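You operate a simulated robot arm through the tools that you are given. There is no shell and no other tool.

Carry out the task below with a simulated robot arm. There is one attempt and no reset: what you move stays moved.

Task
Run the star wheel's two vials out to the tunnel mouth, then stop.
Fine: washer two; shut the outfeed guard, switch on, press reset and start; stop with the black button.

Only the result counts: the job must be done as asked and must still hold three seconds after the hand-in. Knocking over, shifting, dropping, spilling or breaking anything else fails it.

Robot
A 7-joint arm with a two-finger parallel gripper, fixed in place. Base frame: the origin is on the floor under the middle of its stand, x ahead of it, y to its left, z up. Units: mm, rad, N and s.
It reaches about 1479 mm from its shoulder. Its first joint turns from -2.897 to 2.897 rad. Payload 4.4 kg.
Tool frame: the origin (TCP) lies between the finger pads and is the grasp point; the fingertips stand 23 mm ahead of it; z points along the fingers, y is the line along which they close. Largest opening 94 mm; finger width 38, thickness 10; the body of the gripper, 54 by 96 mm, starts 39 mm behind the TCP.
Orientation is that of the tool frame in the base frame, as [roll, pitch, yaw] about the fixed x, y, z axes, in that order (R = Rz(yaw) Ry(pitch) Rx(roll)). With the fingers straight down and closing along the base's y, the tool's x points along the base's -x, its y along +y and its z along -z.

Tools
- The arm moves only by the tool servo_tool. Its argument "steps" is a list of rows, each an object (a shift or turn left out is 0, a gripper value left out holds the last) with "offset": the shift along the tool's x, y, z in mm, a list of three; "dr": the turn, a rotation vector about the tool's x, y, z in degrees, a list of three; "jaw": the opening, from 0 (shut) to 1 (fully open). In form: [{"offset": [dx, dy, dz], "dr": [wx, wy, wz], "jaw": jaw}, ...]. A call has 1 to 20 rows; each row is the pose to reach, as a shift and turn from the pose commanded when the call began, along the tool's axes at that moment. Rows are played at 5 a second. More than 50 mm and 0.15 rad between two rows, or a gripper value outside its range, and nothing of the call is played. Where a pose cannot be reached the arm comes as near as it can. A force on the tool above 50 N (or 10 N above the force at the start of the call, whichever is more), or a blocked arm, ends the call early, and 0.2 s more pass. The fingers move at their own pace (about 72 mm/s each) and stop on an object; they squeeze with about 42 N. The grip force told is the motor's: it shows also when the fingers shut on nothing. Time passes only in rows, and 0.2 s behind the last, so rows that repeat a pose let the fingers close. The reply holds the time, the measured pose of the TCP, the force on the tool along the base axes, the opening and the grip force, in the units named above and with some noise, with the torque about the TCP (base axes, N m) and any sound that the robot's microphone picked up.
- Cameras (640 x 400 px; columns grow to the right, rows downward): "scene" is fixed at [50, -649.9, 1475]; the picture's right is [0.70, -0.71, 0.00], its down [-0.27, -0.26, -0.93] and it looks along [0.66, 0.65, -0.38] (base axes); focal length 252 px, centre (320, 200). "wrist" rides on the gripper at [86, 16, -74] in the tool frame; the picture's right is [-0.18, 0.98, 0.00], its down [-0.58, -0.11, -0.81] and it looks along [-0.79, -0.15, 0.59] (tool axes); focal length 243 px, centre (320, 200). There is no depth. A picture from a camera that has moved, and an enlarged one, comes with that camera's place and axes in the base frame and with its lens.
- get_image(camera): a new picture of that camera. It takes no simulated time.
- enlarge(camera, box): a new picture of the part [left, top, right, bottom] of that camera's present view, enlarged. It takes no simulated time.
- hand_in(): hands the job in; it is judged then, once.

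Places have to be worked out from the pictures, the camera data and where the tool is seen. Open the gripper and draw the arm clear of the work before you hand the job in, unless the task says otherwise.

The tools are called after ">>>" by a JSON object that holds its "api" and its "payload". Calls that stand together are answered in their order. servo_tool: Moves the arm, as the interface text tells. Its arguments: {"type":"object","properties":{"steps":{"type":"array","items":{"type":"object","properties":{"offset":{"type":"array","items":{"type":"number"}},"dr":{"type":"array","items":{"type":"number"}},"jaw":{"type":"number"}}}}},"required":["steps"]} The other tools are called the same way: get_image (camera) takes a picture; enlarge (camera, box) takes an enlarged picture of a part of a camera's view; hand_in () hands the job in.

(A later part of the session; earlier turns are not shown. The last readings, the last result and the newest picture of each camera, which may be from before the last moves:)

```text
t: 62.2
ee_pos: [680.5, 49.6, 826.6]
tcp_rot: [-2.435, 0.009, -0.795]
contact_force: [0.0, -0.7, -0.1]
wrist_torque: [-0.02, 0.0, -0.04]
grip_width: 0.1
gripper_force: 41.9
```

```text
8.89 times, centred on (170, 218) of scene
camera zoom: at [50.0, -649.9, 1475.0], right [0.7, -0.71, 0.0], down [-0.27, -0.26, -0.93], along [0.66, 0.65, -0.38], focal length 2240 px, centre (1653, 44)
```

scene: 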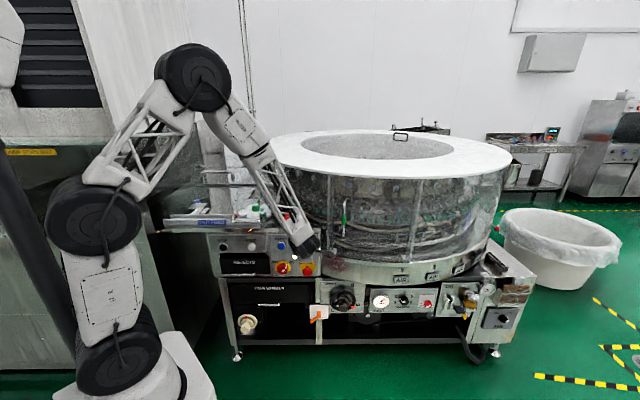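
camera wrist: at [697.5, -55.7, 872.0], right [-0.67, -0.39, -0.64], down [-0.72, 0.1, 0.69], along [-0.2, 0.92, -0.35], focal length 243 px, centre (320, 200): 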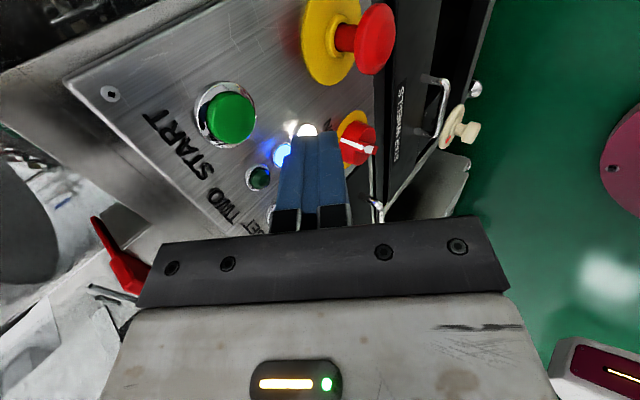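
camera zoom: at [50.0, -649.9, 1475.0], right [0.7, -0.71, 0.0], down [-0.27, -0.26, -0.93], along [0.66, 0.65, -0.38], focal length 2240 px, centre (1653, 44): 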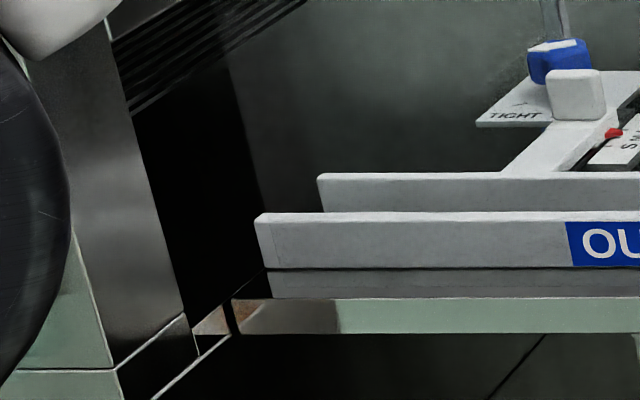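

Baseline noted: the rails end right at the dark tunnel opening on the left. Now I approach and press START.

>>> {"api": "servo_tool", "payload": {"steps": [{"offset": [0.5, -33.3, 22.6]}, {"offset": [0.5, -52.3, 38.8]}, {"offset": [0.5, -57.6, 43.3]}, {"offset": [0.5, -61.4, 46.6]}]}}

>>> {"api": "get_image", "payload": {"camera": "wrist"}}

>>> {"api": "enlarge", "payload": {"camera": "scene", "box": [140, 180, 340, 300]}}

```text
t: 63.2
ee_pos: [734.2, 101.5, 830.1]
tcp_rot: [-2.435, 0.009, -0.798]
contact_force: [-17.2, -21.2, 8.6]
wrist_torque: [-0.12, 0.1, -0.04]
grip_width: 0.0
gripper_force: 42.0
heard: click
```

```text
taken
camera wrist: at [751.1, -2.8, 874.8], right [-0.67, -0.39, -0.64], down [-0.72, 0.1, 0.69], along [-0.2, 0.92, -0.35], focal length 243 px, centre (320, 200)
```

wrist: 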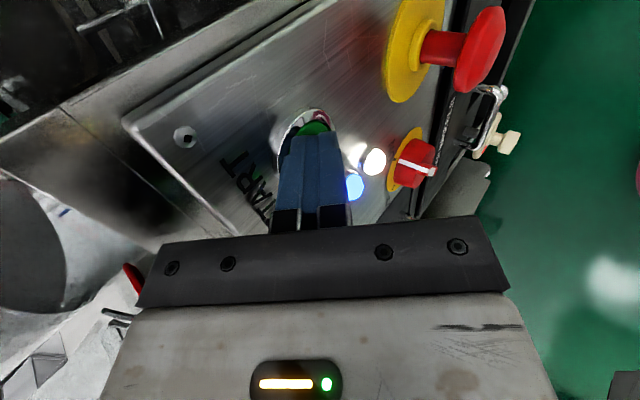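

```text
3.20 times, centred on (240, 240) of scene
camera zoom: at [50.0, -649.9, 1475.0], right [0.7, -0.71, 0.0], down [-0.27, -0.26, -0.93], along [0.66, 0.65, -0.38], focal length 806 px, centre (576, 72)
```

zoom: 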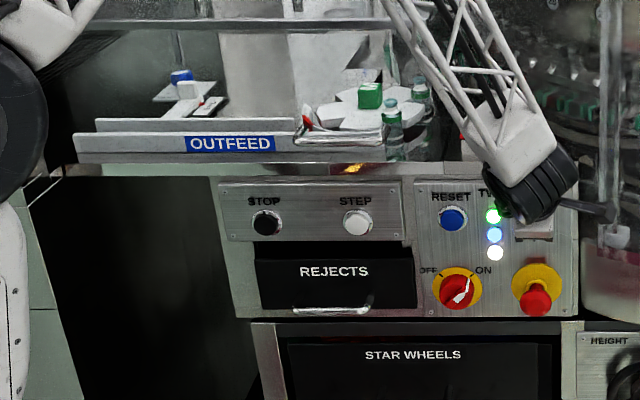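

The green run lamp is on. I back off and begin the traverse toward STOP, checking vial progress after about one second.

>>> {"api": "servo_tool", "payload": {"steps": [{"offset": [0, 22.8, -19.5]}, {"offset": [0, 45, -38]}, {"offset": [-10, 57, -48.7]}, {"offset": [-45, 57.3, -48.3]}, {"offset": [-80, 57.7, -47.9]}]}}

>>> {"api": "enlarge", "payload": {"camera": "scene", "box": [140, 180, 340, 300]}}

>>> {"api": "enlarge", "payload": {"camera": "scene", "box": [160, 190, 280, 245]}}

```text
t: 64.4
ee_pos: [624.9, 107.7, 830.4]
tcp_rot: [-2.433, 0.008, -0.797]
contact_force: [-0.4, -0.1, -0.2]
wrist_torque: [0.02, -0.01, -0.03]
grip_width: 0.1
gripper_force: 41.9
```

```text
3.20 times, centred on (240, 240) of scene
camera zoom: at [50.0, -649.9, 1475.0], right [0.7, -0.71, 0.0], down [-0.27, -0.26, -0.93], along [0.66, 0.65, -0.38], focal length 806 px, centre (576, 72)
```

zoom: 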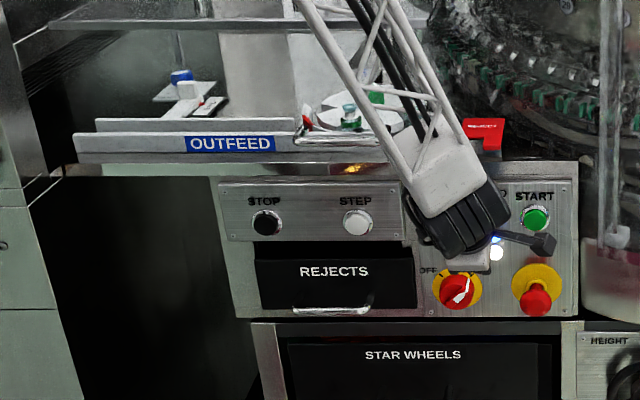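

```text
5.33 times, centred on (220, 218) of scene
camera zoom: at [50.0, -649.9, 1475.0], right [0.7, -0.71, 0.0], down [-0.27, -0.26, -0.93], along [0.66, 0.65, -0.38], focal length 1344 px, centre (853, 107)
```

zoom: 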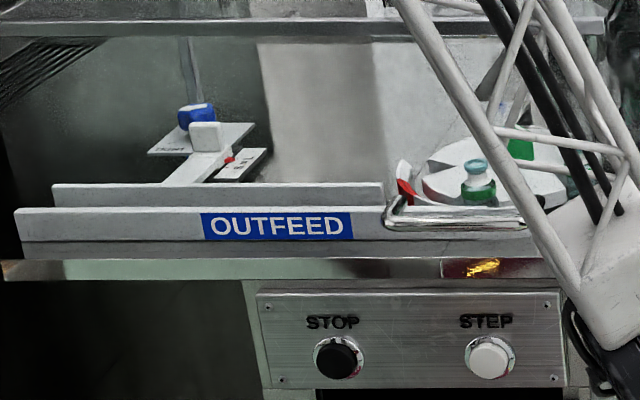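

The vials are moving at roughly 55 mm/s; the lead vial has about 400 mm to go, so there is time. I continue the traverse and keep watching.

>>> {"api": "servo_tool", "payload": {"steps": [{"offset": [-35, 0.3, 0.4]}, {"offset": [-70, 0.7, 0.8]}, {"offset": [-105, 1, 1.2]}, {"offset": [-140, 1.4, 1.7]}, {"offset": [-175, 1.7, 2]}, {"offset": [-210, 2, 2.5]}]}}

>>> {"api": "enlarge", "payload": {"camera": "scene", "box": [140, 180, 290, 250]}}

>>> {"api": "get_image", "payload": {"camera": "wrist"}}

```text
t: 65.8
ee_pos: [478.2, 257.0, 828.1]
tcp_rot: [-2.436, 0.009, -0.795]
contact_force: [0.6, 0.2, -0.4]
wrist_torque: [0.0, -0.01, -0.02]
grip_width: 0.1
gripper_force: 41.5
```

```text
4.27 times, centred on (215, 215) of scene
camera zoom: at [50.0, -649.9, 1475.0], right [0.7, -0.71, 0.0], down [-0.27, -0.26, -0.93], along [0.66, 0.65, -0.38], focal length 1075 px, centre (768, 136)
```

zoom: 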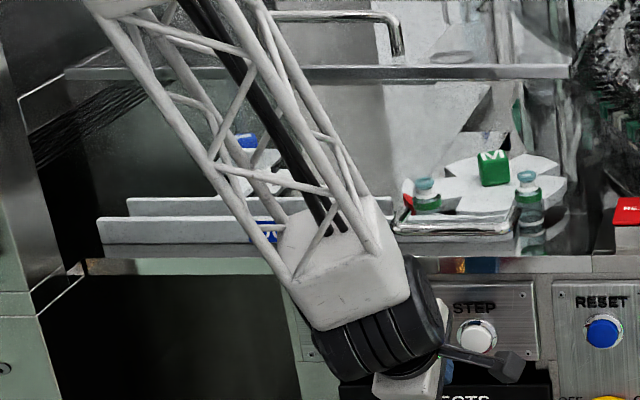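

```text
taken
camera wrist: at [495.7, 153.3, 873.1], right [-0.67, -0.39, -0.64], down [-0.72, 0.1, 0.69], along [-0.2, 0.92, -0.35], focal length 243 px, centre (320, 200)
```

wrist: 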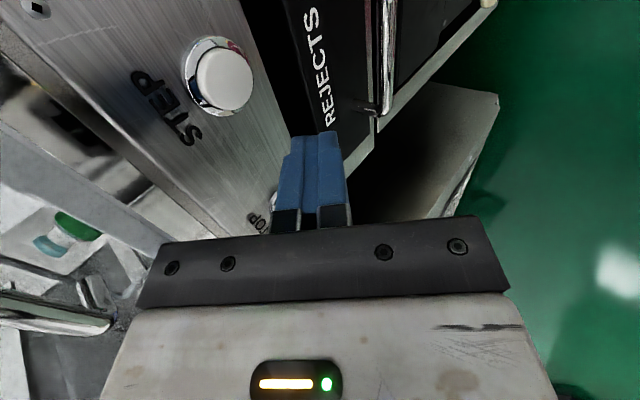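

Both vials are in view, the lead one entering the rails at about 36 mm/s. I finish the traverse to the hover in front of STOP.

>>> {"api": "servo_tool", "payload": {"steps": [{"offset": [-35, 0.3, 0.4]}, {"offset": [-70, 0.7, 0.8]}, {"offset": [-100, 1, 1.2]}, {"offset": [-110, -10, 11]}, {"offset": [-110, -22, 22]}]}}

>>> {"api": "enlarge", "payload": {"camera": "scene", "box": [140, 180, 290, 250]}}

>>> {"api": "get_image", "payload": {"camera": "wrist"}}

```text
t: 67.0
ee_pos: [423.3, 355.2, 828.6]
tcp_rot: [-2.435, 0.008, -0.795]
contact_force: [-0.2, -0.4, 0.2]
wrist_torque: [0.0, 0.02, 0.01]
grip_width: 0.0
gripper_force: 42.0
```

```text
4.27 times, centred on (215, 215) of scene
camera zoom: at [50.0, -649.9, 1475.0], right [0.7, -0.71, 0.0], down [-0.27, -0.26, -0.93], along [0.66, 0.65, -0.38], focal length 1075 px, centre (768, 136)
```

zoom: 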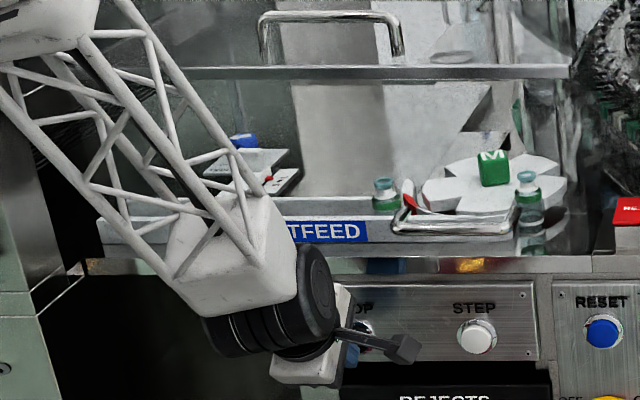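

```text
taken
camera wrist: at [440.1, 251.8, 873.2], right [-0.67, -0.39, -0.64], down [-0.72, 0.1, 0.69], along [-0.2, 0.92, -0.35], focal length 243 px, centre (320, 200)
```

wrist: 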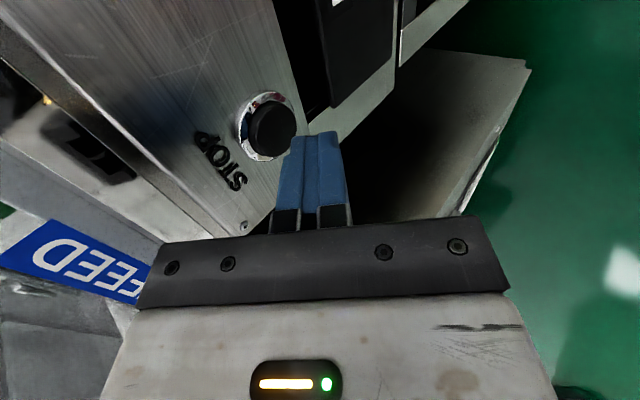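

I'm at the STOP hover. The star wheel indexes one pocket at a time: the lead vial rides the belt and the second waits at the exit pocket. I hold and watch.

>>> {"api": "servo_tool", "payload": {"steps": [{"offset": [0, 0, 0]}, {"offset": [0, 0, 0]}, {"offset": [0, 0, 0]}, {"offset": [0, 0, 0]}, {"offset": [0, 0, 0]}, {"offset": [0, 0, 0]}, {"offset": [0, 0, 0]}]}}

>>> {"api": "enlarge", "payload": {"camera": "scene", "box": [140, 180, 290, 250]}}

```text
t: 68.6
ee_pos: [423.2, 356.7, 828.1]
tcp_rot: [-2.436, 0.01, -0.796]
contact_force: [-0.5, -0.1, -0.4]
wrist_torque: [0.0, 0.01, 0.02]
grip_width: 0.0
gripper_force: 41.8
```

```text
4.27 times, centred on (215, 215) of scene
camera zoom: at [50.0, -649.9, 1475.0], right [0.7, -0.71, 0.0], down [-0.27, -0.26, -0.93], along [0.66, 0.65, -0.38], focal length 1075 px, centre (768, 136)
```

zoom: 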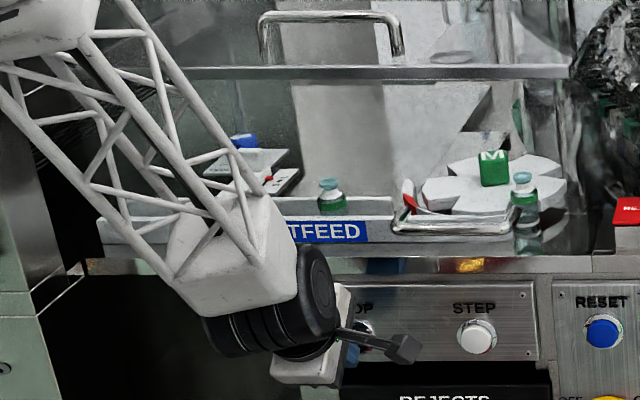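

The lead vial is mid-rail and the second is just being indexed out. I keep holding and watching.

>>> {"api": "servo_tool", "payload": {"steps": [{"offset": [0, 0, 0]}, {"offset": [0, 0, 0]}, {"offset": [0, 0, 0]}, {"offset": [0, 0, 0]}, {"offset": [0, 0, 0]}, {"offset": [0, 0, 0]}, {"offset": [0, 0, 0]}, {"offset": [0, 0, 0]}, {"offset": [0, 0, 0]}]}}

>>> {"api": "enlarge", "payload": {"camera": "scene", "box": [140, 180, 290, 250]}}

>>> {"api": "get_image", "payload": {"camera": "wrist"}}

```text
t: 70.6
ee_pos: [422.3, 356.3, 828.2]
tcp_rot: [-2.434, 0.008, -0.795]
contact_force: [-0.4, 0.2, -0.5]
wrist_torque: [-0.02, 0.01, 0.03]
grip_width: 0.1
gripper_force: 42.0
```

```text
4.27 times, centred on (215, 215) of scene
camera zoom: at [50.0, -649.9, 1475.0], right [0.7, -0.71, 0.0], down [-0.27, -0.26, -0.93], along [0.66, 0.65, -0.38], focal length 1075 px, centre (768, 136)
```

zoom: 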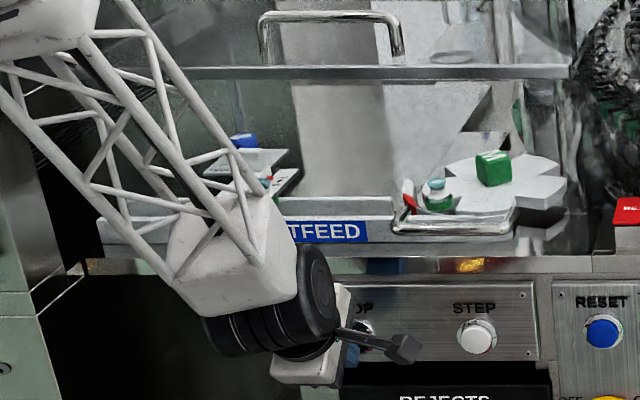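

```text
taken
camera wrist: at [440.4, 251.7, 873.3], right [-0.67, -0.39, -0.64], down [-0.72, 0.1, 0.69], along [-0.2, 0.92, -0.35], focal length 243 px, centre (320, 200)
```

wrist: 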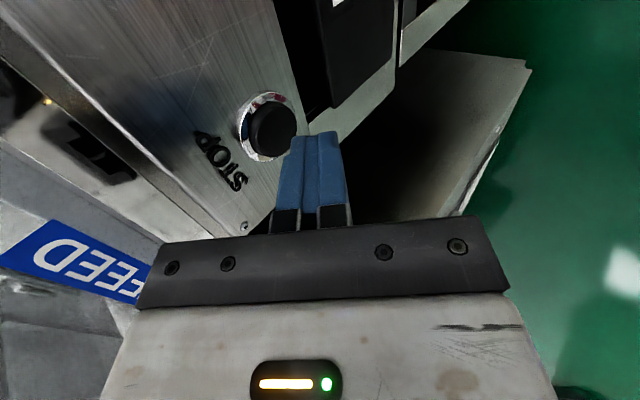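

The second vial is leaving the wheel; the lead is behind the forearm now. I hold about 2 s more and look closely at the left end.

>>> {"api": "servo_tool", "payload": {"steps": [{"offset": [0, 0, 0]}, {"offset": [0, 0, 0]}, {"offset": [0, 0, 0]}, {"offset": [0, 0, 0]}, {"offset": [0, 0, 0]}, {"offset": [0, 0, 0]}, {"offset": [0, 0, 0]}, {"offset": [0, 0, 0]}, {"offset": [0, 0, 0]}]}}

>>> {"api": "enlarge", "payload": {"camera": "scene", "box": [140, 180, 290, 250]}}

>>> {"api": "enlarge", "payload": {"camera": "scene", "box": [150, 195, 220, 240]}}

```text
t: 72.6
ee_pos: [424.0, 357.5, 828.7]
tcp_rot: [-2.434, 0.01, -0.796]
contact_force: [-0.3, -0.4, -0.2]
wrist_torque: [-0.01, 0.04, -0.03]
grip_width: 0.0
gripper_force: 42.3
```

```text
4.27 times, centred on (215, 215) of scene
camera zoom: at [50.0, -649.9, 1475.0], right [0.7, -0.71, 0.0], down [-0.27, -0.26, -0.93], along [0.66, 0.65, -0.38], focal length 1075 px, centre (768, 136)
```

zoom: 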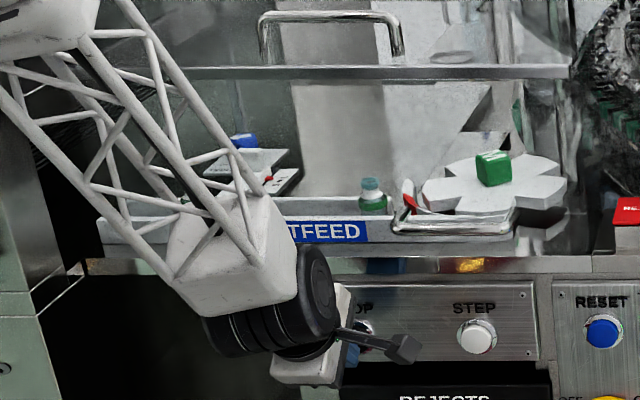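

```text
8.89 times, centred on (185, 218) of scene
camera zoom: at [50.0, -649.9, 1475.0], right [0.7, -0.71, 0.0], down [-0.27, -0.26, -0.93], along [0.66, 0.65, -0.38], focal length 2240 px, centre (1520, 44)
```

zoom: 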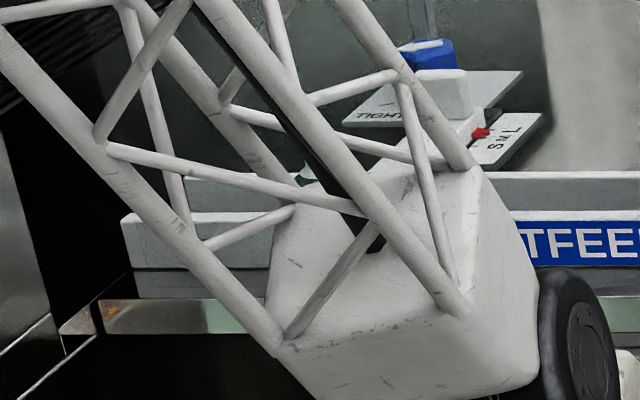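

The second vial follows at the same speed; the lead shows as a small green bit at the left, about 2 s from the rail end. I step in shorter intervals now.

>>> {"api": "servo_tool", "payload": {"steps": [{"offset": [0, 0, 0]}, {"offset": [0, 0, 0]}, {"offset": [0, 0, 0]}, {"offset": [0, 0, 0]}]}}

>>> {"api": "enlarge", "payload": {"camera": "scene", "box": [150, 195, 220, 240]}}

>>> {"api": "get_image", "payload": {"camera": "wrist"}}

```text
t: 73.6
ee_pos: [424.8, 356.7, 828.3]
tcp_rot: [-2.434, 0.008, -0.796]
contact_force: [-0.4, 0.3, -0.3]
wrist_torque: [0.0, 0.0, 0.0]
grip_width: 0.1
gripper_force: 41.8
```

```text
8.89 times, centred on (185, 218) of scene
camera zoom: at [50.0, -649.9, 1475.0], right [0.7, -0.71, 0.0], down [-0.27, -0.26, -0.93], along [0.66, 0.65, -0.38], focal length 2240 px, centre (1520, 44)
```

zoom: 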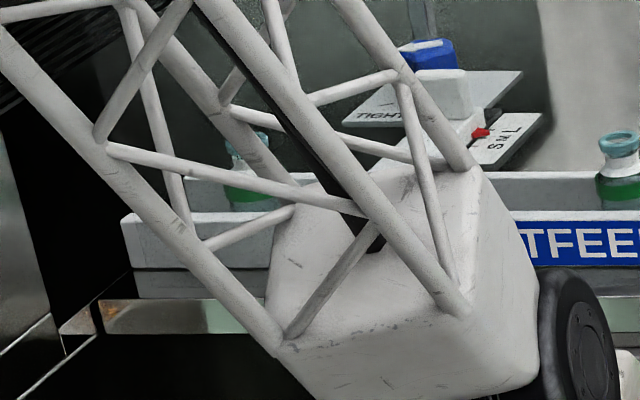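

```text
taken
camera wrist: at [440.4, 251.7, 873.3], right [-0.67, -0.39, -0.64], down [-0.72, 0.1, 0.69], along [-0.2, 0.92, -0.35], focal length 243 px, centre (320, 200)
```

wrist: 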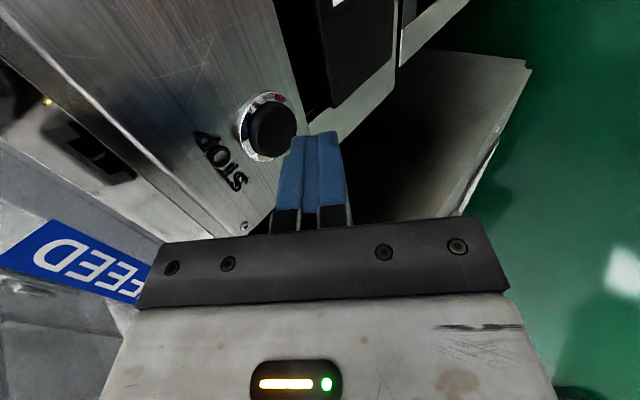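

The lead vial is visible through the lattice about 60 zoomed px from the rail end. I advance in 0.4 s steps.

>>> {"api": "servo_tool", "payload": {"steps": [{"offset": [0, 0, 0]}]}}

>>> {"api": "enlarge", "payload": {"camera": "scene", "box": [150, 195, 220, 240]}}

```text
t: 74.0
ee_pos: [424.0, 356.9, 828.3]
tcp_rot: [-2.435, 0.008, -0.796]
contact_force: [-0.3, 0.1, 0.2]
wrist_torque: [-0.02, 0.0, -0.03]
grip_width: 0.1
gripper_force: 41.3
```

```text
8.89 times, centred on (185, 218) of scene
camera zoom: at [50.0, -649.9, 1475.0], right [0.7, -0.71, 0.0], down [-0.27, -0.26, -0.93], along [0.66, 0.65, -0.38], focal length 2240 px, centre (1520, 44)
```

zoom: 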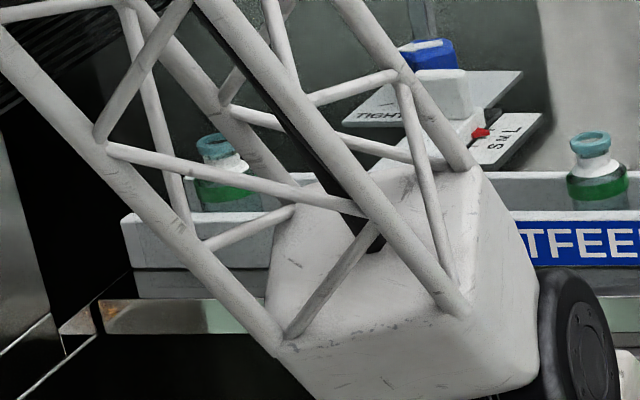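

The lead vial's edge is nearly at the rail end. I step another 0.4 s to see whether it is stopped there.

>>> {"api": "servo_tool", "payload": {"steps": [{"offset": [0, 0, 0]}]}}

>>> {"api": "enlarge", "payload": {"camera": "scene", "box": [150, 195, 220, 240]}}

```text
t: 74.4
ee_pos: [423.3, 356.2, 828.8]
tcp_rot: [-2.436, 0.008, -0.795]
contact_force: [-0.6, -0.3, -0.2]
wrist_torque: [0.0, -0.01, 0.0]
grip_width: 0.3
gripper_force: 42.4
```

```text
8.89 times, centred on (185, 218) of scene
camera zoom: at [50.0, -649.9, 1475.0], right [0.7, -0.71, 0.0], down [-0.27, -0.26, -0.93], along [0.66, 0.65, -0.38], focal length 2240 px, centre (1520, 44)
```

zoom: 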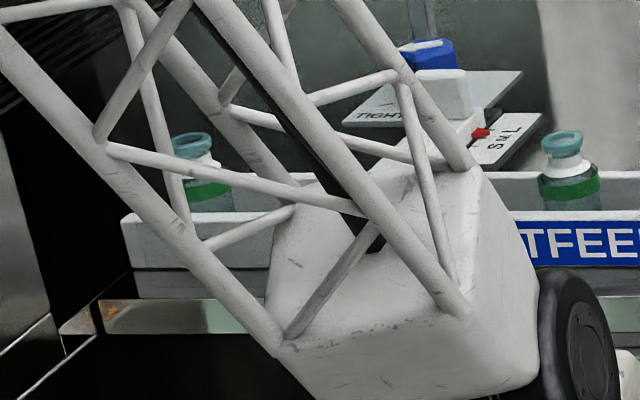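

Lead at ~193, second at ~563 in this zoom; the rails' end at the vials' depth is near 150. I step 0.4 s more.

>>> {"api": "servo_tool", "payload": {"steps": [{"offset": [0, 0, 0]}]}}

>>> {"api": "enlarge", "payload": {"camera": "scene", "box": [150, 195, 220, 240]}}

```text
t: 74.8
ee_pos: [424.3, 356.0, 827.8]
tcp_rot: [-2.433, 0.009, -0.796]
contact_force: [-0.5, -0.2, -0.5]
wrist_torque: [-0.01, 0.01, -0.03]
grip_width: 0.0
gripper_force: 42.3
```

```text
8.89 times, centred on (185, 218) of scene
camera zoom: at [50.0, -649.9, 1475.0], right [0.7, -0.71, 0.0], down [-0.27, -0.26, -0.93], along [0.66, 0.65, -0.38], focal length 2240 px, centre (1520, 44)
```

zoom: 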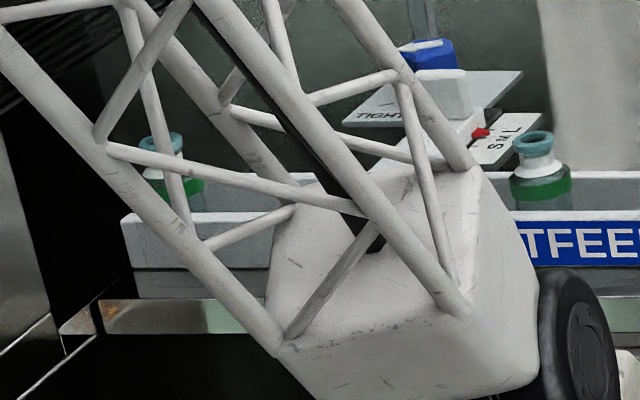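

The lead vial is now ~14 mm short of the rail end with the second about 210 mm behind. Rather than risk the lead running off unseen, I press STOP now in one quick stroke and then inspect the mouth.

>>> {"api": "servo_tool", "payload": {"steps": [{"offset": [-2, -32.3, 27.6]}, {"offset": [-2, -32.3, 27.6]}]}}

>>> {"api": "enlarge", "payload": {"camera": "scene", "box": [150, 195, 220, 240]}}

>>> {"api": "enlarge", "payload": {"camera": "scene", "box": [140, 180, 340, 300]}}

```text
t: 75.4
ee_pos: [451.5, 385.9, 826.3]
tcp_rot: [-2.437, 0.012, -0.796]
contact_force: [-19.4, -25.5, 3.2]
wrist_torque: [-0.22, 0.19, 0.05]
grip_width: 0.1
gripper_force: 42.2
heard: click
```

```text
8.89 times, centred on (185, 218) of scene
camera zoom: at [50.0, -649.9, 1475.0], right [0.7, -0.71, 0.0], down [-0.27, -0.26, -0.93], along [0.66, 0.65, -0.38], focal length 2240 px, centre (1520, 44)
```

zoom: 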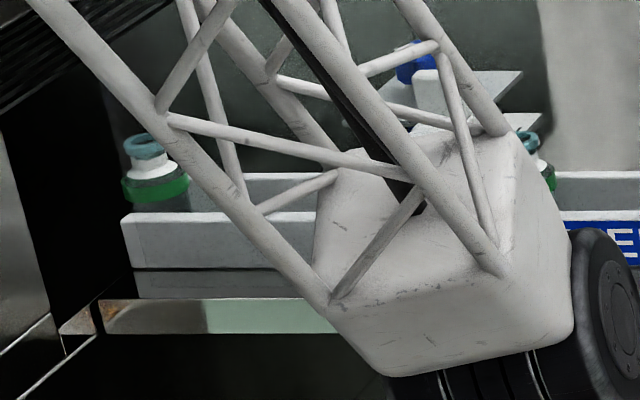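

```text
3.20 times, centred on (240, 240) of scene
camera zoom: at [50.0, -649.9, 1475.0], right [0.7, -0.71, 0.0], down [-0.27, -0.26, -0.93], along [0.66, 0.65, -0.38], focal length 806 px, centre (576, 72)
```

zoom: 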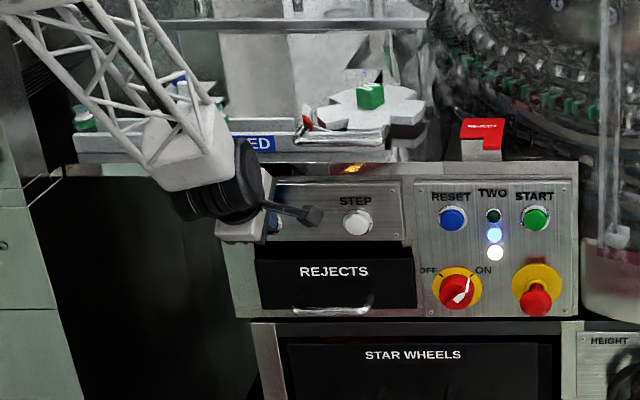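

STOP worked: the green lamp is off and the lead vial stands right at the rail end (u≈-244), the second ~207 mm behind at u≈-36. I back off and raise the arm to look at the tunnel mouth from above-front.

>>> {"api": "servo_tool", "payload": {"steps": [{"offset": [0, 29.6, -25.3]}, {"offset": [0, 59.3, -50.6]}, {"offset": [-24, 44, -68]}, {"offset": [-48, 29, -85]}, {"offset": [-72, 15, -103]}, {"offset": [-96, 0, -120]}, {"offset": [-120, -15, -138]}, {"offset": [-144, -30, -155]}, {"offset": [-168, -45, -172]}, {"offset": [-192, -59.5, -189.7]}, {"offset": [-192, -59.5, -189.7]}]}}

>>> {"api": "get_image", "payload": {"camera": "wrist"}}

>>> {"api": "get_image", "payload": {"camera": "scene"}}

>>> {"api": "enlarge", "payload": {"camera": "wrist", "box": [200, 30, 400, 200]}}

```text
t: 77.8
ee_pos: [264.1, 470.1, 1012.3]
tcp_rot: [-2.434, 0.008, -0.796]
contact_force: [0.4, 0.3, -0.2]
wrist_torque: [-0.01, 0.02, -0.03]
grip_width: 0.0
gripper_force: 42.0
```

```text
taken
camera wrist: at [280.0, 364.2, 1057.8], right [-0.67, -0.39, -0.64], down [-0.72, 0.1, 0.69], along [-0.2, 0.92, -0.35], focal length 243 px, centre (320, 200)
```

wrist: 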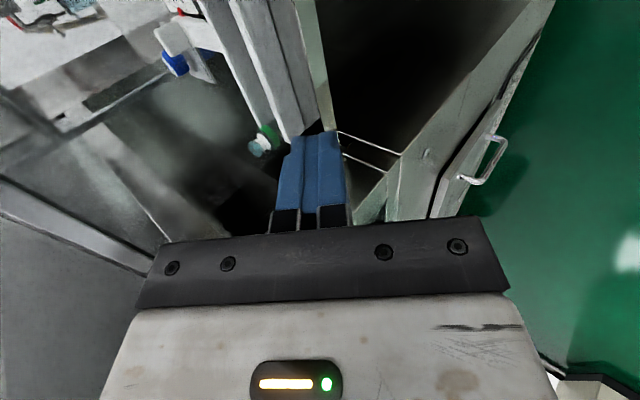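

```text
taken
```

scene: 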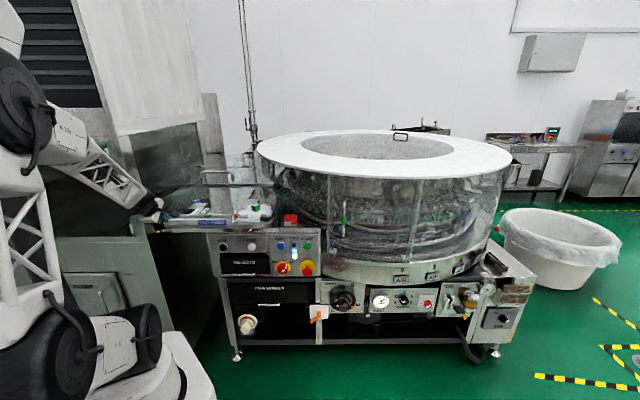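

```text
2.35 times, centred on (300, 115) of wrist
camera zoom: at [280.0, 364.2, 1057.8], right [-0.67, -0.39, -0.64], down [-0.72, 0.1, 0.69], along [-0.2, 0.92, -0.35], focal length 571 px, centre (367, 400)
```

zoom: 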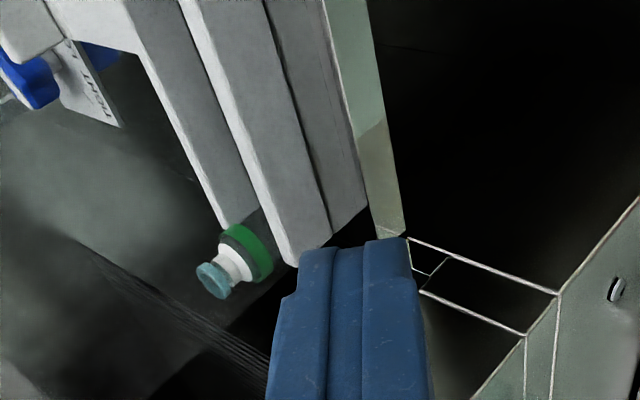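

The fingers block the view of the mouth, so I open the jaws here in free space and look between them.

>>> {"api": "servo_tool", "payload": {"steps": [{"jaw": 1}, {"jaw": 1}, {"jaw": 1}]}}

>>> {"api": "enlarge", "payload": {"camera": "wrist", "box": [200, 60, 420, 230]}}

>>> {"api": "enlarge", "payload": {"camera": "scene", "box": [130, 190, 230, 250]}}

```text
t: 78.6
ee_pos: [263.6, 468.8, 1011.5]
tcp_rot: [-2.435, 0.009, -0.795]
contact_force: [0.1, 0.1, -0.3]
wrist_torque: [-0.01, -0.04, 0.02]
grip_width: 94.0
gripper_force: 0.0
```

```text
2.35 times, centred on (310, 145) of wrist
camera zoom: at [280.2, 364.1, 1057.8], right [-0.67, -0.39, -0.64], down [-0.72, 0.1, 0.69], along [-0.2, 0.92, -0.35], focal length 571 px, centre (344, 329)
```

zoom: 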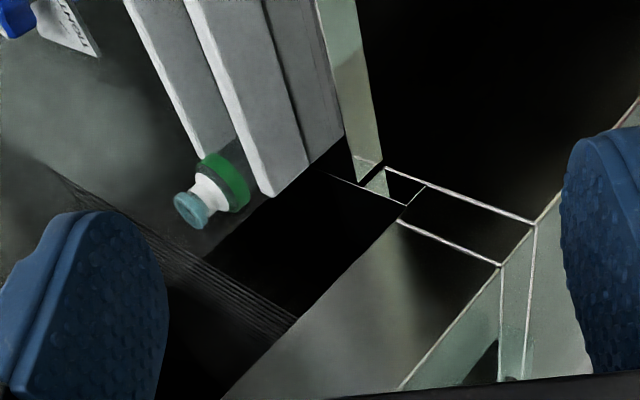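

```text
6.40 times, centred on (180, 220) of scene
camera zoom: at [50.0, -649.9, 1475.0], right [0.7, -0.71, 0.0], down [-0.27, -0.26, -0.93], along [0.66, 0.65, -0.38], focal length 1613 px, centre (1216, 72)
```

zoom: 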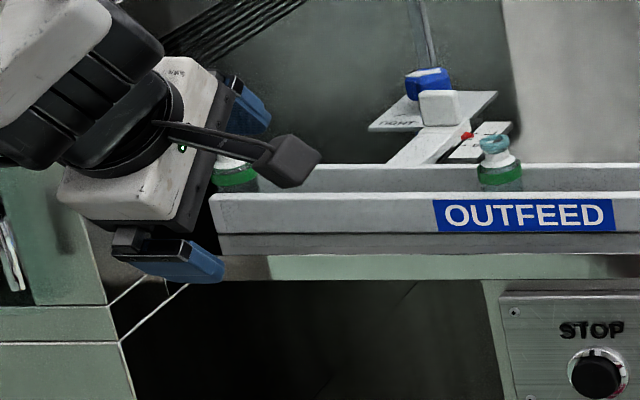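

The lead vial stands at the rail end, beyond it everything is dark. I shift the camera 100 mm left for a steeper, unobstructed look at what lies past the rails.

>>> {"api": "servo_tool", "payload": {"steps": [{"offset": [-25, 0, 0]}, {"offset": [-50, 0, 0]}, {"offset": [-75, 0, 0]}, {"offset": [-100, 0, 0]}, {"offset": [-100, 0, 0]}]}}

>>> {"api": "get_image", "payload": {"camera": "wrist"}}

>>> {"api": "enlarge", "payload": {"camera": "wrist", "box": [190, 0, 410, 150]}}

```text
t: 79.5
ee_pos: [202.2, 531.1, 1014.8]
tcp_rot: [-2.436, 0.007, -0.809]
contact_force: [20.6, -33.6, 10.4]
wrist_torque: [2.11, 1.11, -0.66]
grip_width: 94.0
gripper_force: 0.0
stopped in row 4: the force on the tool passed its limit at 119 N (the readings are from after the stop); the commanded pose is now the measured one
```

```text
taken
camera wrist: at [218.7, 425.1, 1059.2], right [-0.67, -0.38, -0.64], down [-0.72, 0.11, 0.69], along [-0.19, 0.92, -0.35], focal length 243 px, centre (320, 200)
```

wrist: 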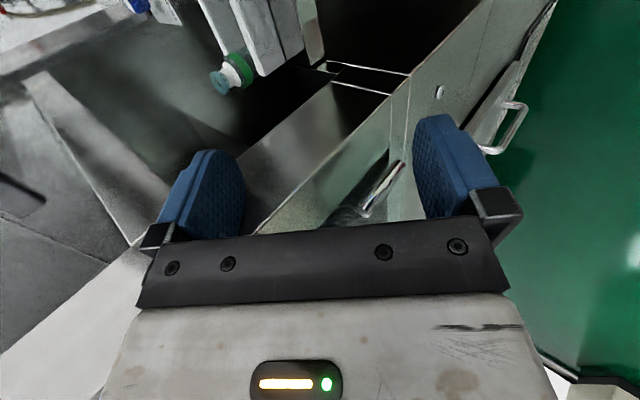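

```text
2.67 times, centred on (300, 75) of wrist
camera zoom: at [218.7, 425.1, 1059.2], right [-0.67, -0.38, -0.64], down [-0.72, 0.11, 0.69], along [-0.19, 0.92, -0.35], focal length 647 px, centre (373, 533)
```

zoom: 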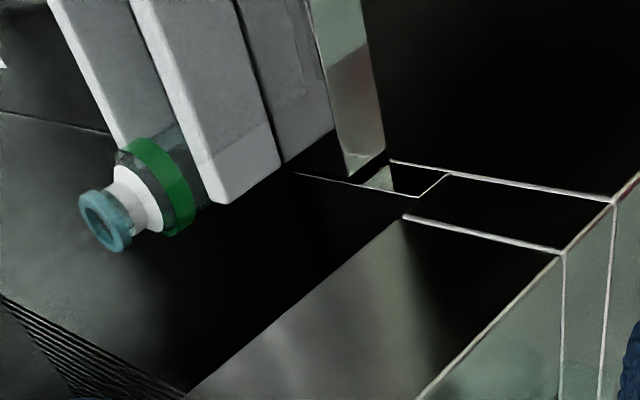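

I touched the tunnel cabinet on the left (119 N peak, fixed steel). I back off to the right at once and check that nothing shifted.

>>> {"api": "servo_tool", "payload": {"steps": [{"offset": [15, 0, 0]}, {"offset": [40, 0, 0]}, {"offset": [70, 0, 0]}, {"offset": [70, 0, 0]}]}}

>>> {"api": "get_image", "payload": {"camera": "scene"}}

>>> {"api": "enlarge", "payload": {"camera": "scene", "box": [100, 150, 260, 260]}}

>>> {"api": "get_image", "payload": {"camera": "wrist"}}

```text
t: 80.5
ee_pos: [252.9, 481.7, 1013.2]
tcp_rot: [-2.437, 0.008, -0.806]
contact_force: [-0.1, -0.5, 0.7]
wrist_torque: [0.0, 0.0, 0.02]
grip_width: 94.1
gripper_force: 0.1
```

```text
taken
```

scene: 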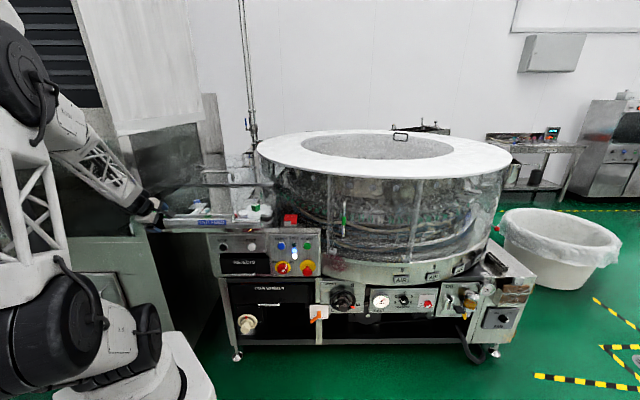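

```text
3.64 times, centred on (180, 205) of scene
camera zoom: at [50.0, -649.9, 1475.0], right [0.7, -0.71, 0.0], down [-0.27, -0.26, -0.93], along [0.66, 0.65, -0.38], focal length 916 px, centre (829, 182)
```

zoom: 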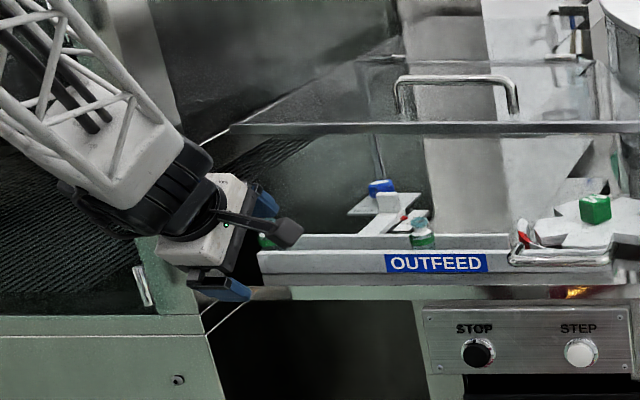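

```text
taken
camera wrist: at [268.5, 376.2, 1057.8], right [-0.67, -0.38, -0.64], down [-0.72, 0.11, 0.69], along [-0.19, 0.92, -0.35], focal length 243 px, centre (320, 200)
```

wrist: 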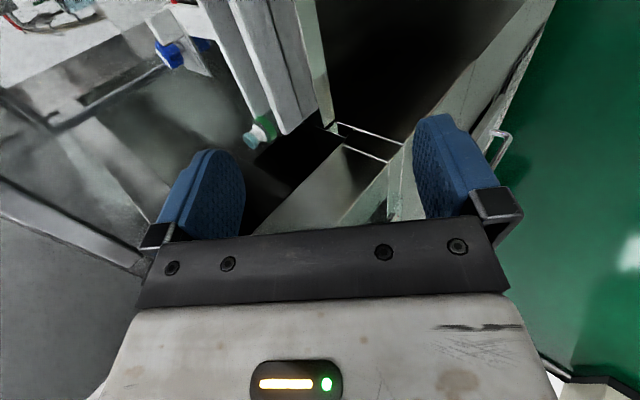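

Nothing shifted. To judge what's beyond the rails I go up and look from above (tool straight down over the guard roof, camera looking left along the belt).

>>> {"api": "servo_tool", "payload": {"steps": [{"offset": [12, -23, -27], "dr": [-5, 0, 0]}, {"offset": [25, -46, -54], "dr": [-10, 0, 0]}, {"offset": [37, -70, -82], "dr": [-15, 0, 0]}, {"offset": [50, -93, -109], "dr": [-20, 0, 0]}, {"offset": [62, -116, -136], "dr": [-25, 0, 0]}, {"offset": [75, -140, -163], "dr": [-30, 0, 0]}, {"offset": [87, -163, -191], "dr": [-35, 0, 0]}, {"offset": [100, -186, -218], "dr": [-40.5, 0, 0]}, {"offset": [124, -212, -196], "dr": [-40.5, 0, 0]}, {"offset": [148, -238, -174], "dr": [-40.5, 0, 0]}, {"offset": [172, -264, -152], "dr": [-40.5, 0, 0]}, {"offset": [196, -290, -130], "dr": [-40.5, 0, 0]}, {"offset": [222, -316, -107], "dr": [-40.5, 0, 0]}, {"offset": [222, -316, -107], "dr": [-40.5, 0, 0]}]}}

>>> {"api": "get_image", "payload": {"camera": "wrist"}}

>>> {"api": "get_image", "payload": {"camera": "scene"}}

>>> {"api": "enlarge", "payload": {"camera": "scene", "box": [140, 190, 230, 245]}}

```text
t: 83.5
ee_pos: [528.3, 436.0, 1281.1]
tcp_rot: [-3.117, -0.267, -0.808]
contact_force: [0.0, -0.2, -0.8]
wrist_torque: [0.0, -0.02, 0.0]
grip_width: 94.0
gripper_force: 0.1
out of reach, approached as far as the arm can: row 3, 4, 5, 6, 7, 8, 9, 10, 11, 12, 13, 14
```

```text
taken
camera wrist: at [558.1, 377.7, 1375.9], right [-0.83, -0.56, -0.07], down [-0.47, 0.62, 0.63], along [-0.3, 0.55, -0.78], focal length 243 px, centre (320, 200)
```

wrist: 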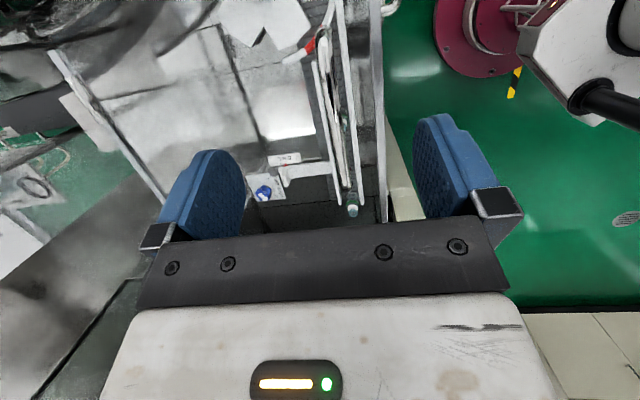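

```text
taken
```

scene: 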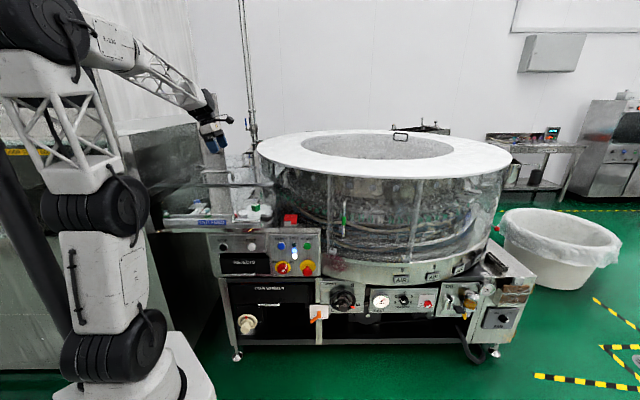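

```text
7.11 times, centred on (185, 218) of scene
camera zoom: at [50.0, -649.9, 1475.0], right [0.7, -0.71, 0.0], down [-0.27, -0.26, -0.93], along [0.66, 0.65, -0.38], focal length 1792 px, centre (1280, 76)
```

zoom: 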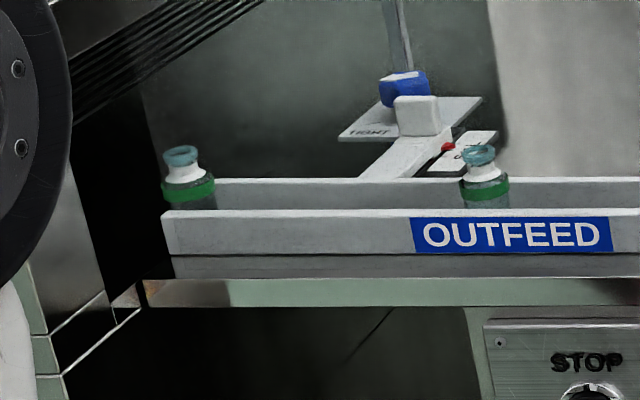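

Good overhead view: the lead vial is exactly at the end of the rails. I enlarge the wrist view around the belt end.

>>> {"api": "enlarge", "payload": {"camera": "wrist", "box": [260, 110, 420, 230]}}

>>> {"api": "enlarge", "payload": {"camera": "wrist", "box": [320, 160, 400, 225]}}

```text
3.33 times, centred on (340, 170) of wrist
camera zoom: at [558.1, 377.7, 1375.9], right [-0.83, -0.56, -0.07], down [-0.47, 0.62, 0.63], along [-0.3, 0.55, -0.78], focal length 809 px, centre (253, 300)
```

zoom: 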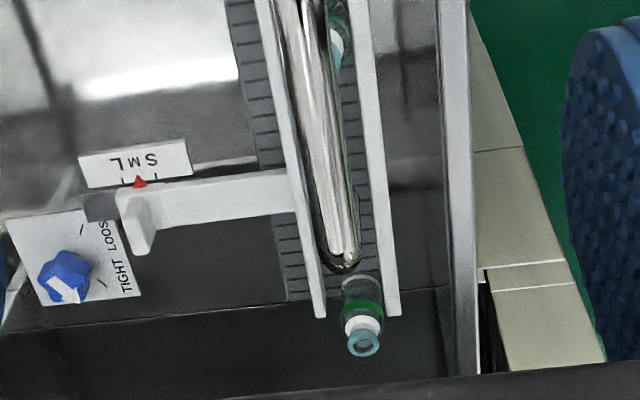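

```text
6.15 times, centred on (360, 192) of wrist
camera zoom: at [558.1, 377.7, 1375.9], right [-0.83, -0.56, -0.07], down [-0.47, 0.62, 0.63], along [-0.3, 0.55, -0.78], focal length 1493 px, centre (74, 246)
```

zoom: 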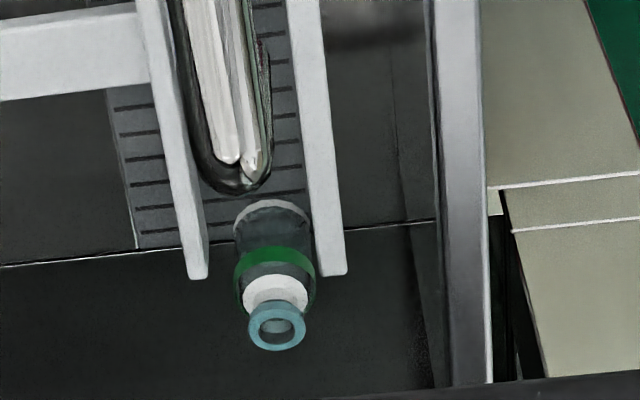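

The overhead view shows the belt ending right at the rail ends and a dark deck continuing at the same level across a seam – the tunnel mouth – with the lead vial upright at the belt's end. So vials should queue on that deck, and the second still needs ~180–200 mm of travel (about 5 s). I return to the START position in the pitched pose.

>>> {"api": "servo_tool", "payload": {"steps": [{"offset": [8.9, 26.9, 3.7], "dr": [6.5, -2.5, 0.7], "jaw": 0}, {"offset": [17.9, 53.8, 7.4], "dr": [13, -5, 1.45]}, {"offset": [26.8, 80.7, 11], "dr": [19.5, -7.5, 2.2]}, {"offset": [35.7, 107.5, 14.7], "dr": [26, -10, 2.9]}, {"offset": [44.7, 134.4, 18.4], "dr": [32.5, -12.5, 3.6]}, {"offset": [53.6, 161.3, 22.1], "dr": [39, -15, 4.35]}, {"offset": [66, 164, 60], "dr": [39, -15, 4.35]}, {"offset": [79, 167, 98], "dr": [39, -15, 4.35]}, {"offset": [92, 170, 137], "dr": [39, -15, 4.35]}, {"offset": [105, 173, 176], "dr": [39, -15, 4.35]}, {"offset": [118, 176, 214], "dr": [39, -15, 4.35]}, {"offset": [131, 179, 253], "dr": [39, -15, 4.35]}, {"offset": [144, 182, 291], "dr": [39, -15, 4.35]}, {"offset": [156.5, 184.8, 329.7], "dr": [39, -15, 4.35]}, {"offset": [156.5, 184.8, 329.7], "dr": [39, -15, 4.35]}]}}

>>> {"api": "get_image", "payload": {"camera": "scene"}}

>>> {"api": "get_image", "payload": {"camera": "wrist"}}

```text
t: 86.7
ee_pos: [565.5, 144.5, 999.2]
tcp_rot: [-2.434, 0.0, -0.785]
contact_force: [-0.1, -0.3, -0.2]
wrist_torque: [0.02, -0.01, -0.05]
grip_width: 0.1
gripper_force: 42.3
out of reach, approached as far as the arm can: row 1, 2, 3, 4, 5, 6, 7, 8, 9, 10, 11, 12
```

```text
taken
```

scene: 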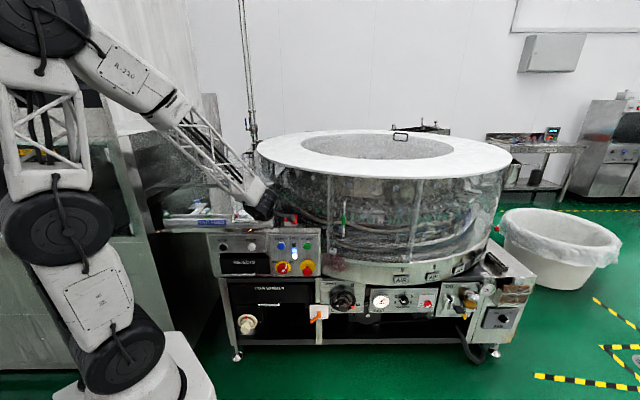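

```text
taken
camera wrist: at [582.7, 40.4, 1045.4], right [-0.66, -0.4, -0.64], down [-0.72, 0.1, 0.68], along [-0.21, 0.91, -0.35], focal length 243 px, centre (320, 200)
```

wrist: 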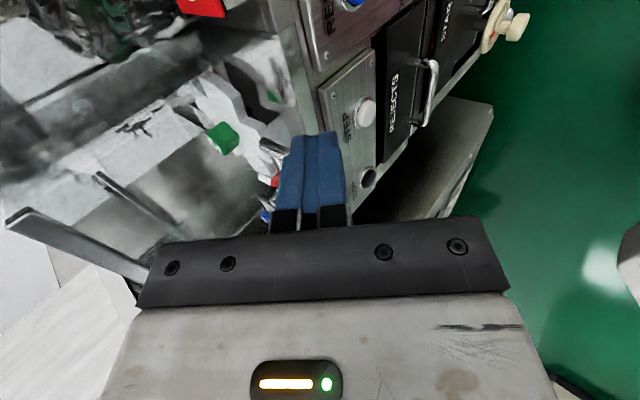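

I'm back in the good pitched posture. I descend to the hover in front of START.

>>> {"api": "servo_tool", "payload": {"steps": [{"offset": [25, 16.3, 23]}, {"offset": [50, 32.6, 46]}, {"offset": [75, 49, 69]}, {"offset": [100, 65.3, 92]}, {"offset": [125, 81.6, 115]}, {"offset": [148.8, 97.9, 137.6]}, {"offset": [148.8, 97.9, 137.6]}]}}

>>> {"api": "get_image", "payload": {"camera": "wrist"}}

>>> {"api": "enlarge", "payload": {"camera": "scene", "box": [140, 180, 340, 300]}}

```text
t: 88.3
ee_pos: [679.3, 48.3, 830.3]
tcp_rot: [-2.434, -0.002, -0.785]
contact_force: [-0.3, 0.6, 0.2]
wrist_torque: [0.02, 0.01, 0.0]
grip_width: 0.0
gripper_force: 42.6
```

```text
taken
camera wrist: at [698.2, -56.5, 876.7], right [-0.66, -0.4, -0.64], down [-0.72, 0.1, 0.68], along [-0.21, 0.91, -0.35], focal length 243 px, centre (320, 200)
```

wrist: 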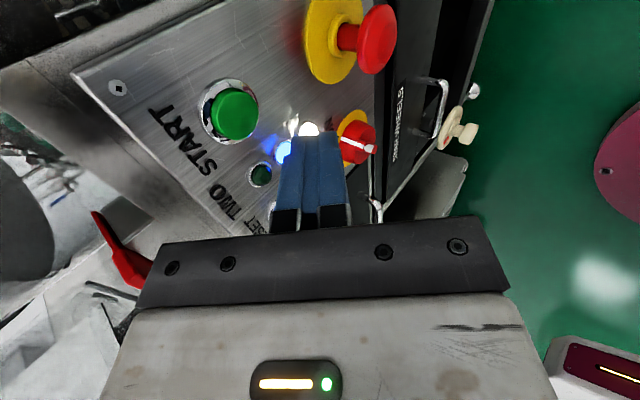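

```text
3.20 times, centred on (240, 240) of scene
camera zoom: at [50.0, -649.9, 1475.0], right [0.7, -0.71, 0.0], down [-0.27, -0.26, -0.93], along [0.66, 0.65, -0.38], focal length 806 px, centre (576, 72)
```

zoom: 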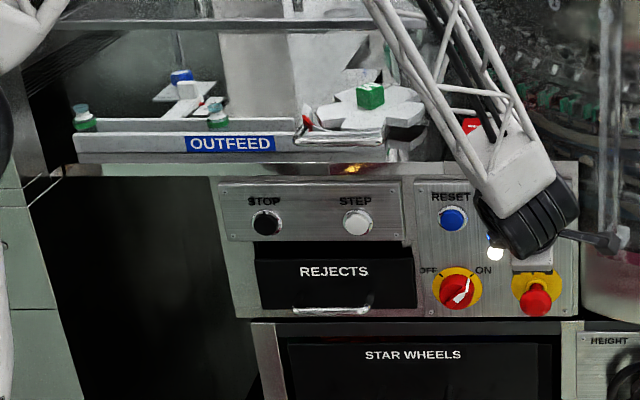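

Both vials are visible from here. I press START again (blue ready lamp is still lit).

>>> {"api": "servo_tool", "payload": {"steps": [{"offset": [0.5, -30.4, 26]}, {"offset": [0.5, -50.2, 42.9]}, {"offset": [0.5, -56.2, 48.1]}, {"offset": [0.5, -60, 51.3]}]}}

>>> {"api": "enlarge", "payload": {"camera": "scene", "box": [140, 180, 340, 300]}}

>>> {"api": "enlarge", "payload": {"camera": "scene", "box": [140, 190, 230, 245]}}

```text
t: 89.3
ee_pos: [736.9, 102.6, 831.7]
tcp_rot: [-2.435, -0.001, -0.784]
contact_force: [-26.2, -26.0, 8.3]
wrist_torque: [-0.14, 0.23, 0.15]
grip_width: 0.0
gripper_force: 42.0
heard: click
```

```text
3.20 times, centred on (240, 240) of scene
camera zoom: at [50.0, -649.9, 1475.0], right [0.7, -0.71, 0.0], down [-0.27, -0.26, -0.93], along [0.66, 0.65, -0.38], focal length 806 px, centre (576, 72)
```

zoom: 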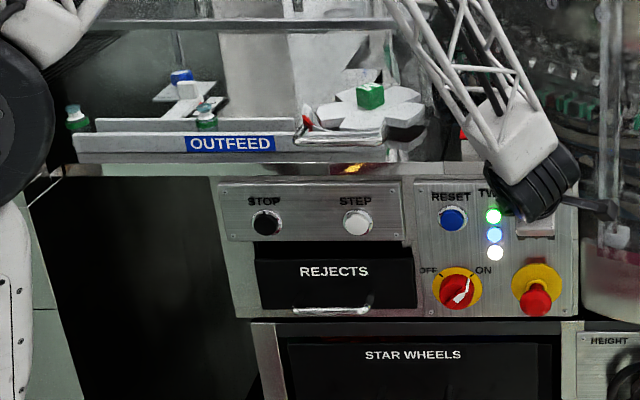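

```text
7.11 times, centred on (185, 218) of scene
camera zoom: at [50.0, -649.9, 1475.0], right [0.7, -0.71, 0.0], down [-0.27, -0.26, -0.93], along [0.66, 0.65, -0.38], focal length 1792 px, centre (1280, 76)
```

zoom: 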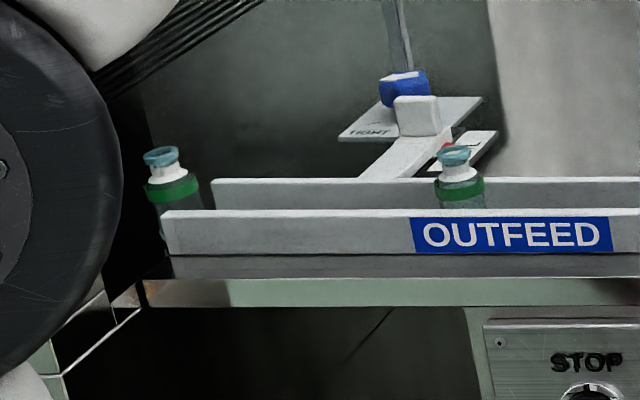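

Running again: the second vial moved 25 px while the lead moved only 16, so the lead appears to be settling on the deck beyond the belt. I traverse to STOP now (second vial needs about 4.5 s more).

>>> {"api": "servo_tool", "payload": {"steps": [{"offset": [0, 25, -21.4]}, {"offset": [0, 50, -42.7]}, {"offset": [-15, 57, -48.7]}, {"offset": [-55, 57.2, -48.4]}, {"offset": [-95, 57.5, -48]}, {"offset": [-135, 57.8, -47.6]}, {"offset": [-175, 58.2, -47.2]}, {"offset": [-215, 58.6, -46.8]}]}}

>>> {"api": "enlarge", "payload": {"camera": "scene", "box": [140, 190, 230, 245]}}

>>> {"api": "get_image", "payload": {"camera": "wrist"}}

```text
t: 91.1
ee_pos: [533.8, 202.0, 827.8]
tcp_rot: [-2.432, 0.001, -0.784]
contact_force: [-0.9, 0.8, 0.1]
wrist_torque: [0.02, 0.02, 0.0]
grip_width: 0.0
gripper_force: 41.4
```

```text
7.11 times, centred on (185, 218) of scene
camera zoom: at [50.0, -649.9, 1475.0], right [0.7, -0.71, 0.0], down [-0.27, -0.26, -0.93], along [0.66, 0.65, -0.38], focal length 1792 px, centre (1280, 76)
```

zoom: 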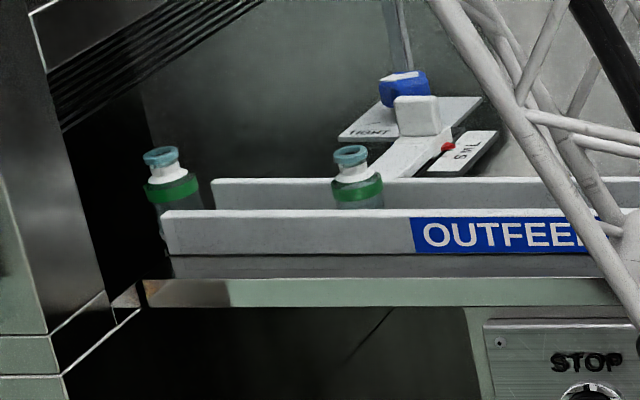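

```text
taken
camera wrist: at [551.0, 97.1, 873.7], right [-0.66, -0.4, -0.64], down [-0.72, 0.1, 0.68], along [-0.21, 0.91, -0.35], focal length 243 px, centre (320, 200)
```

wrist: 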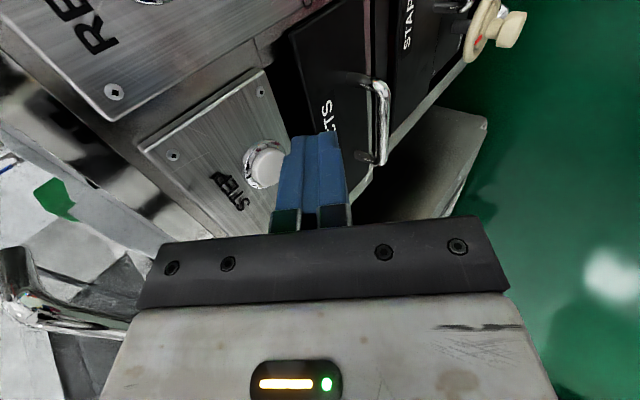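

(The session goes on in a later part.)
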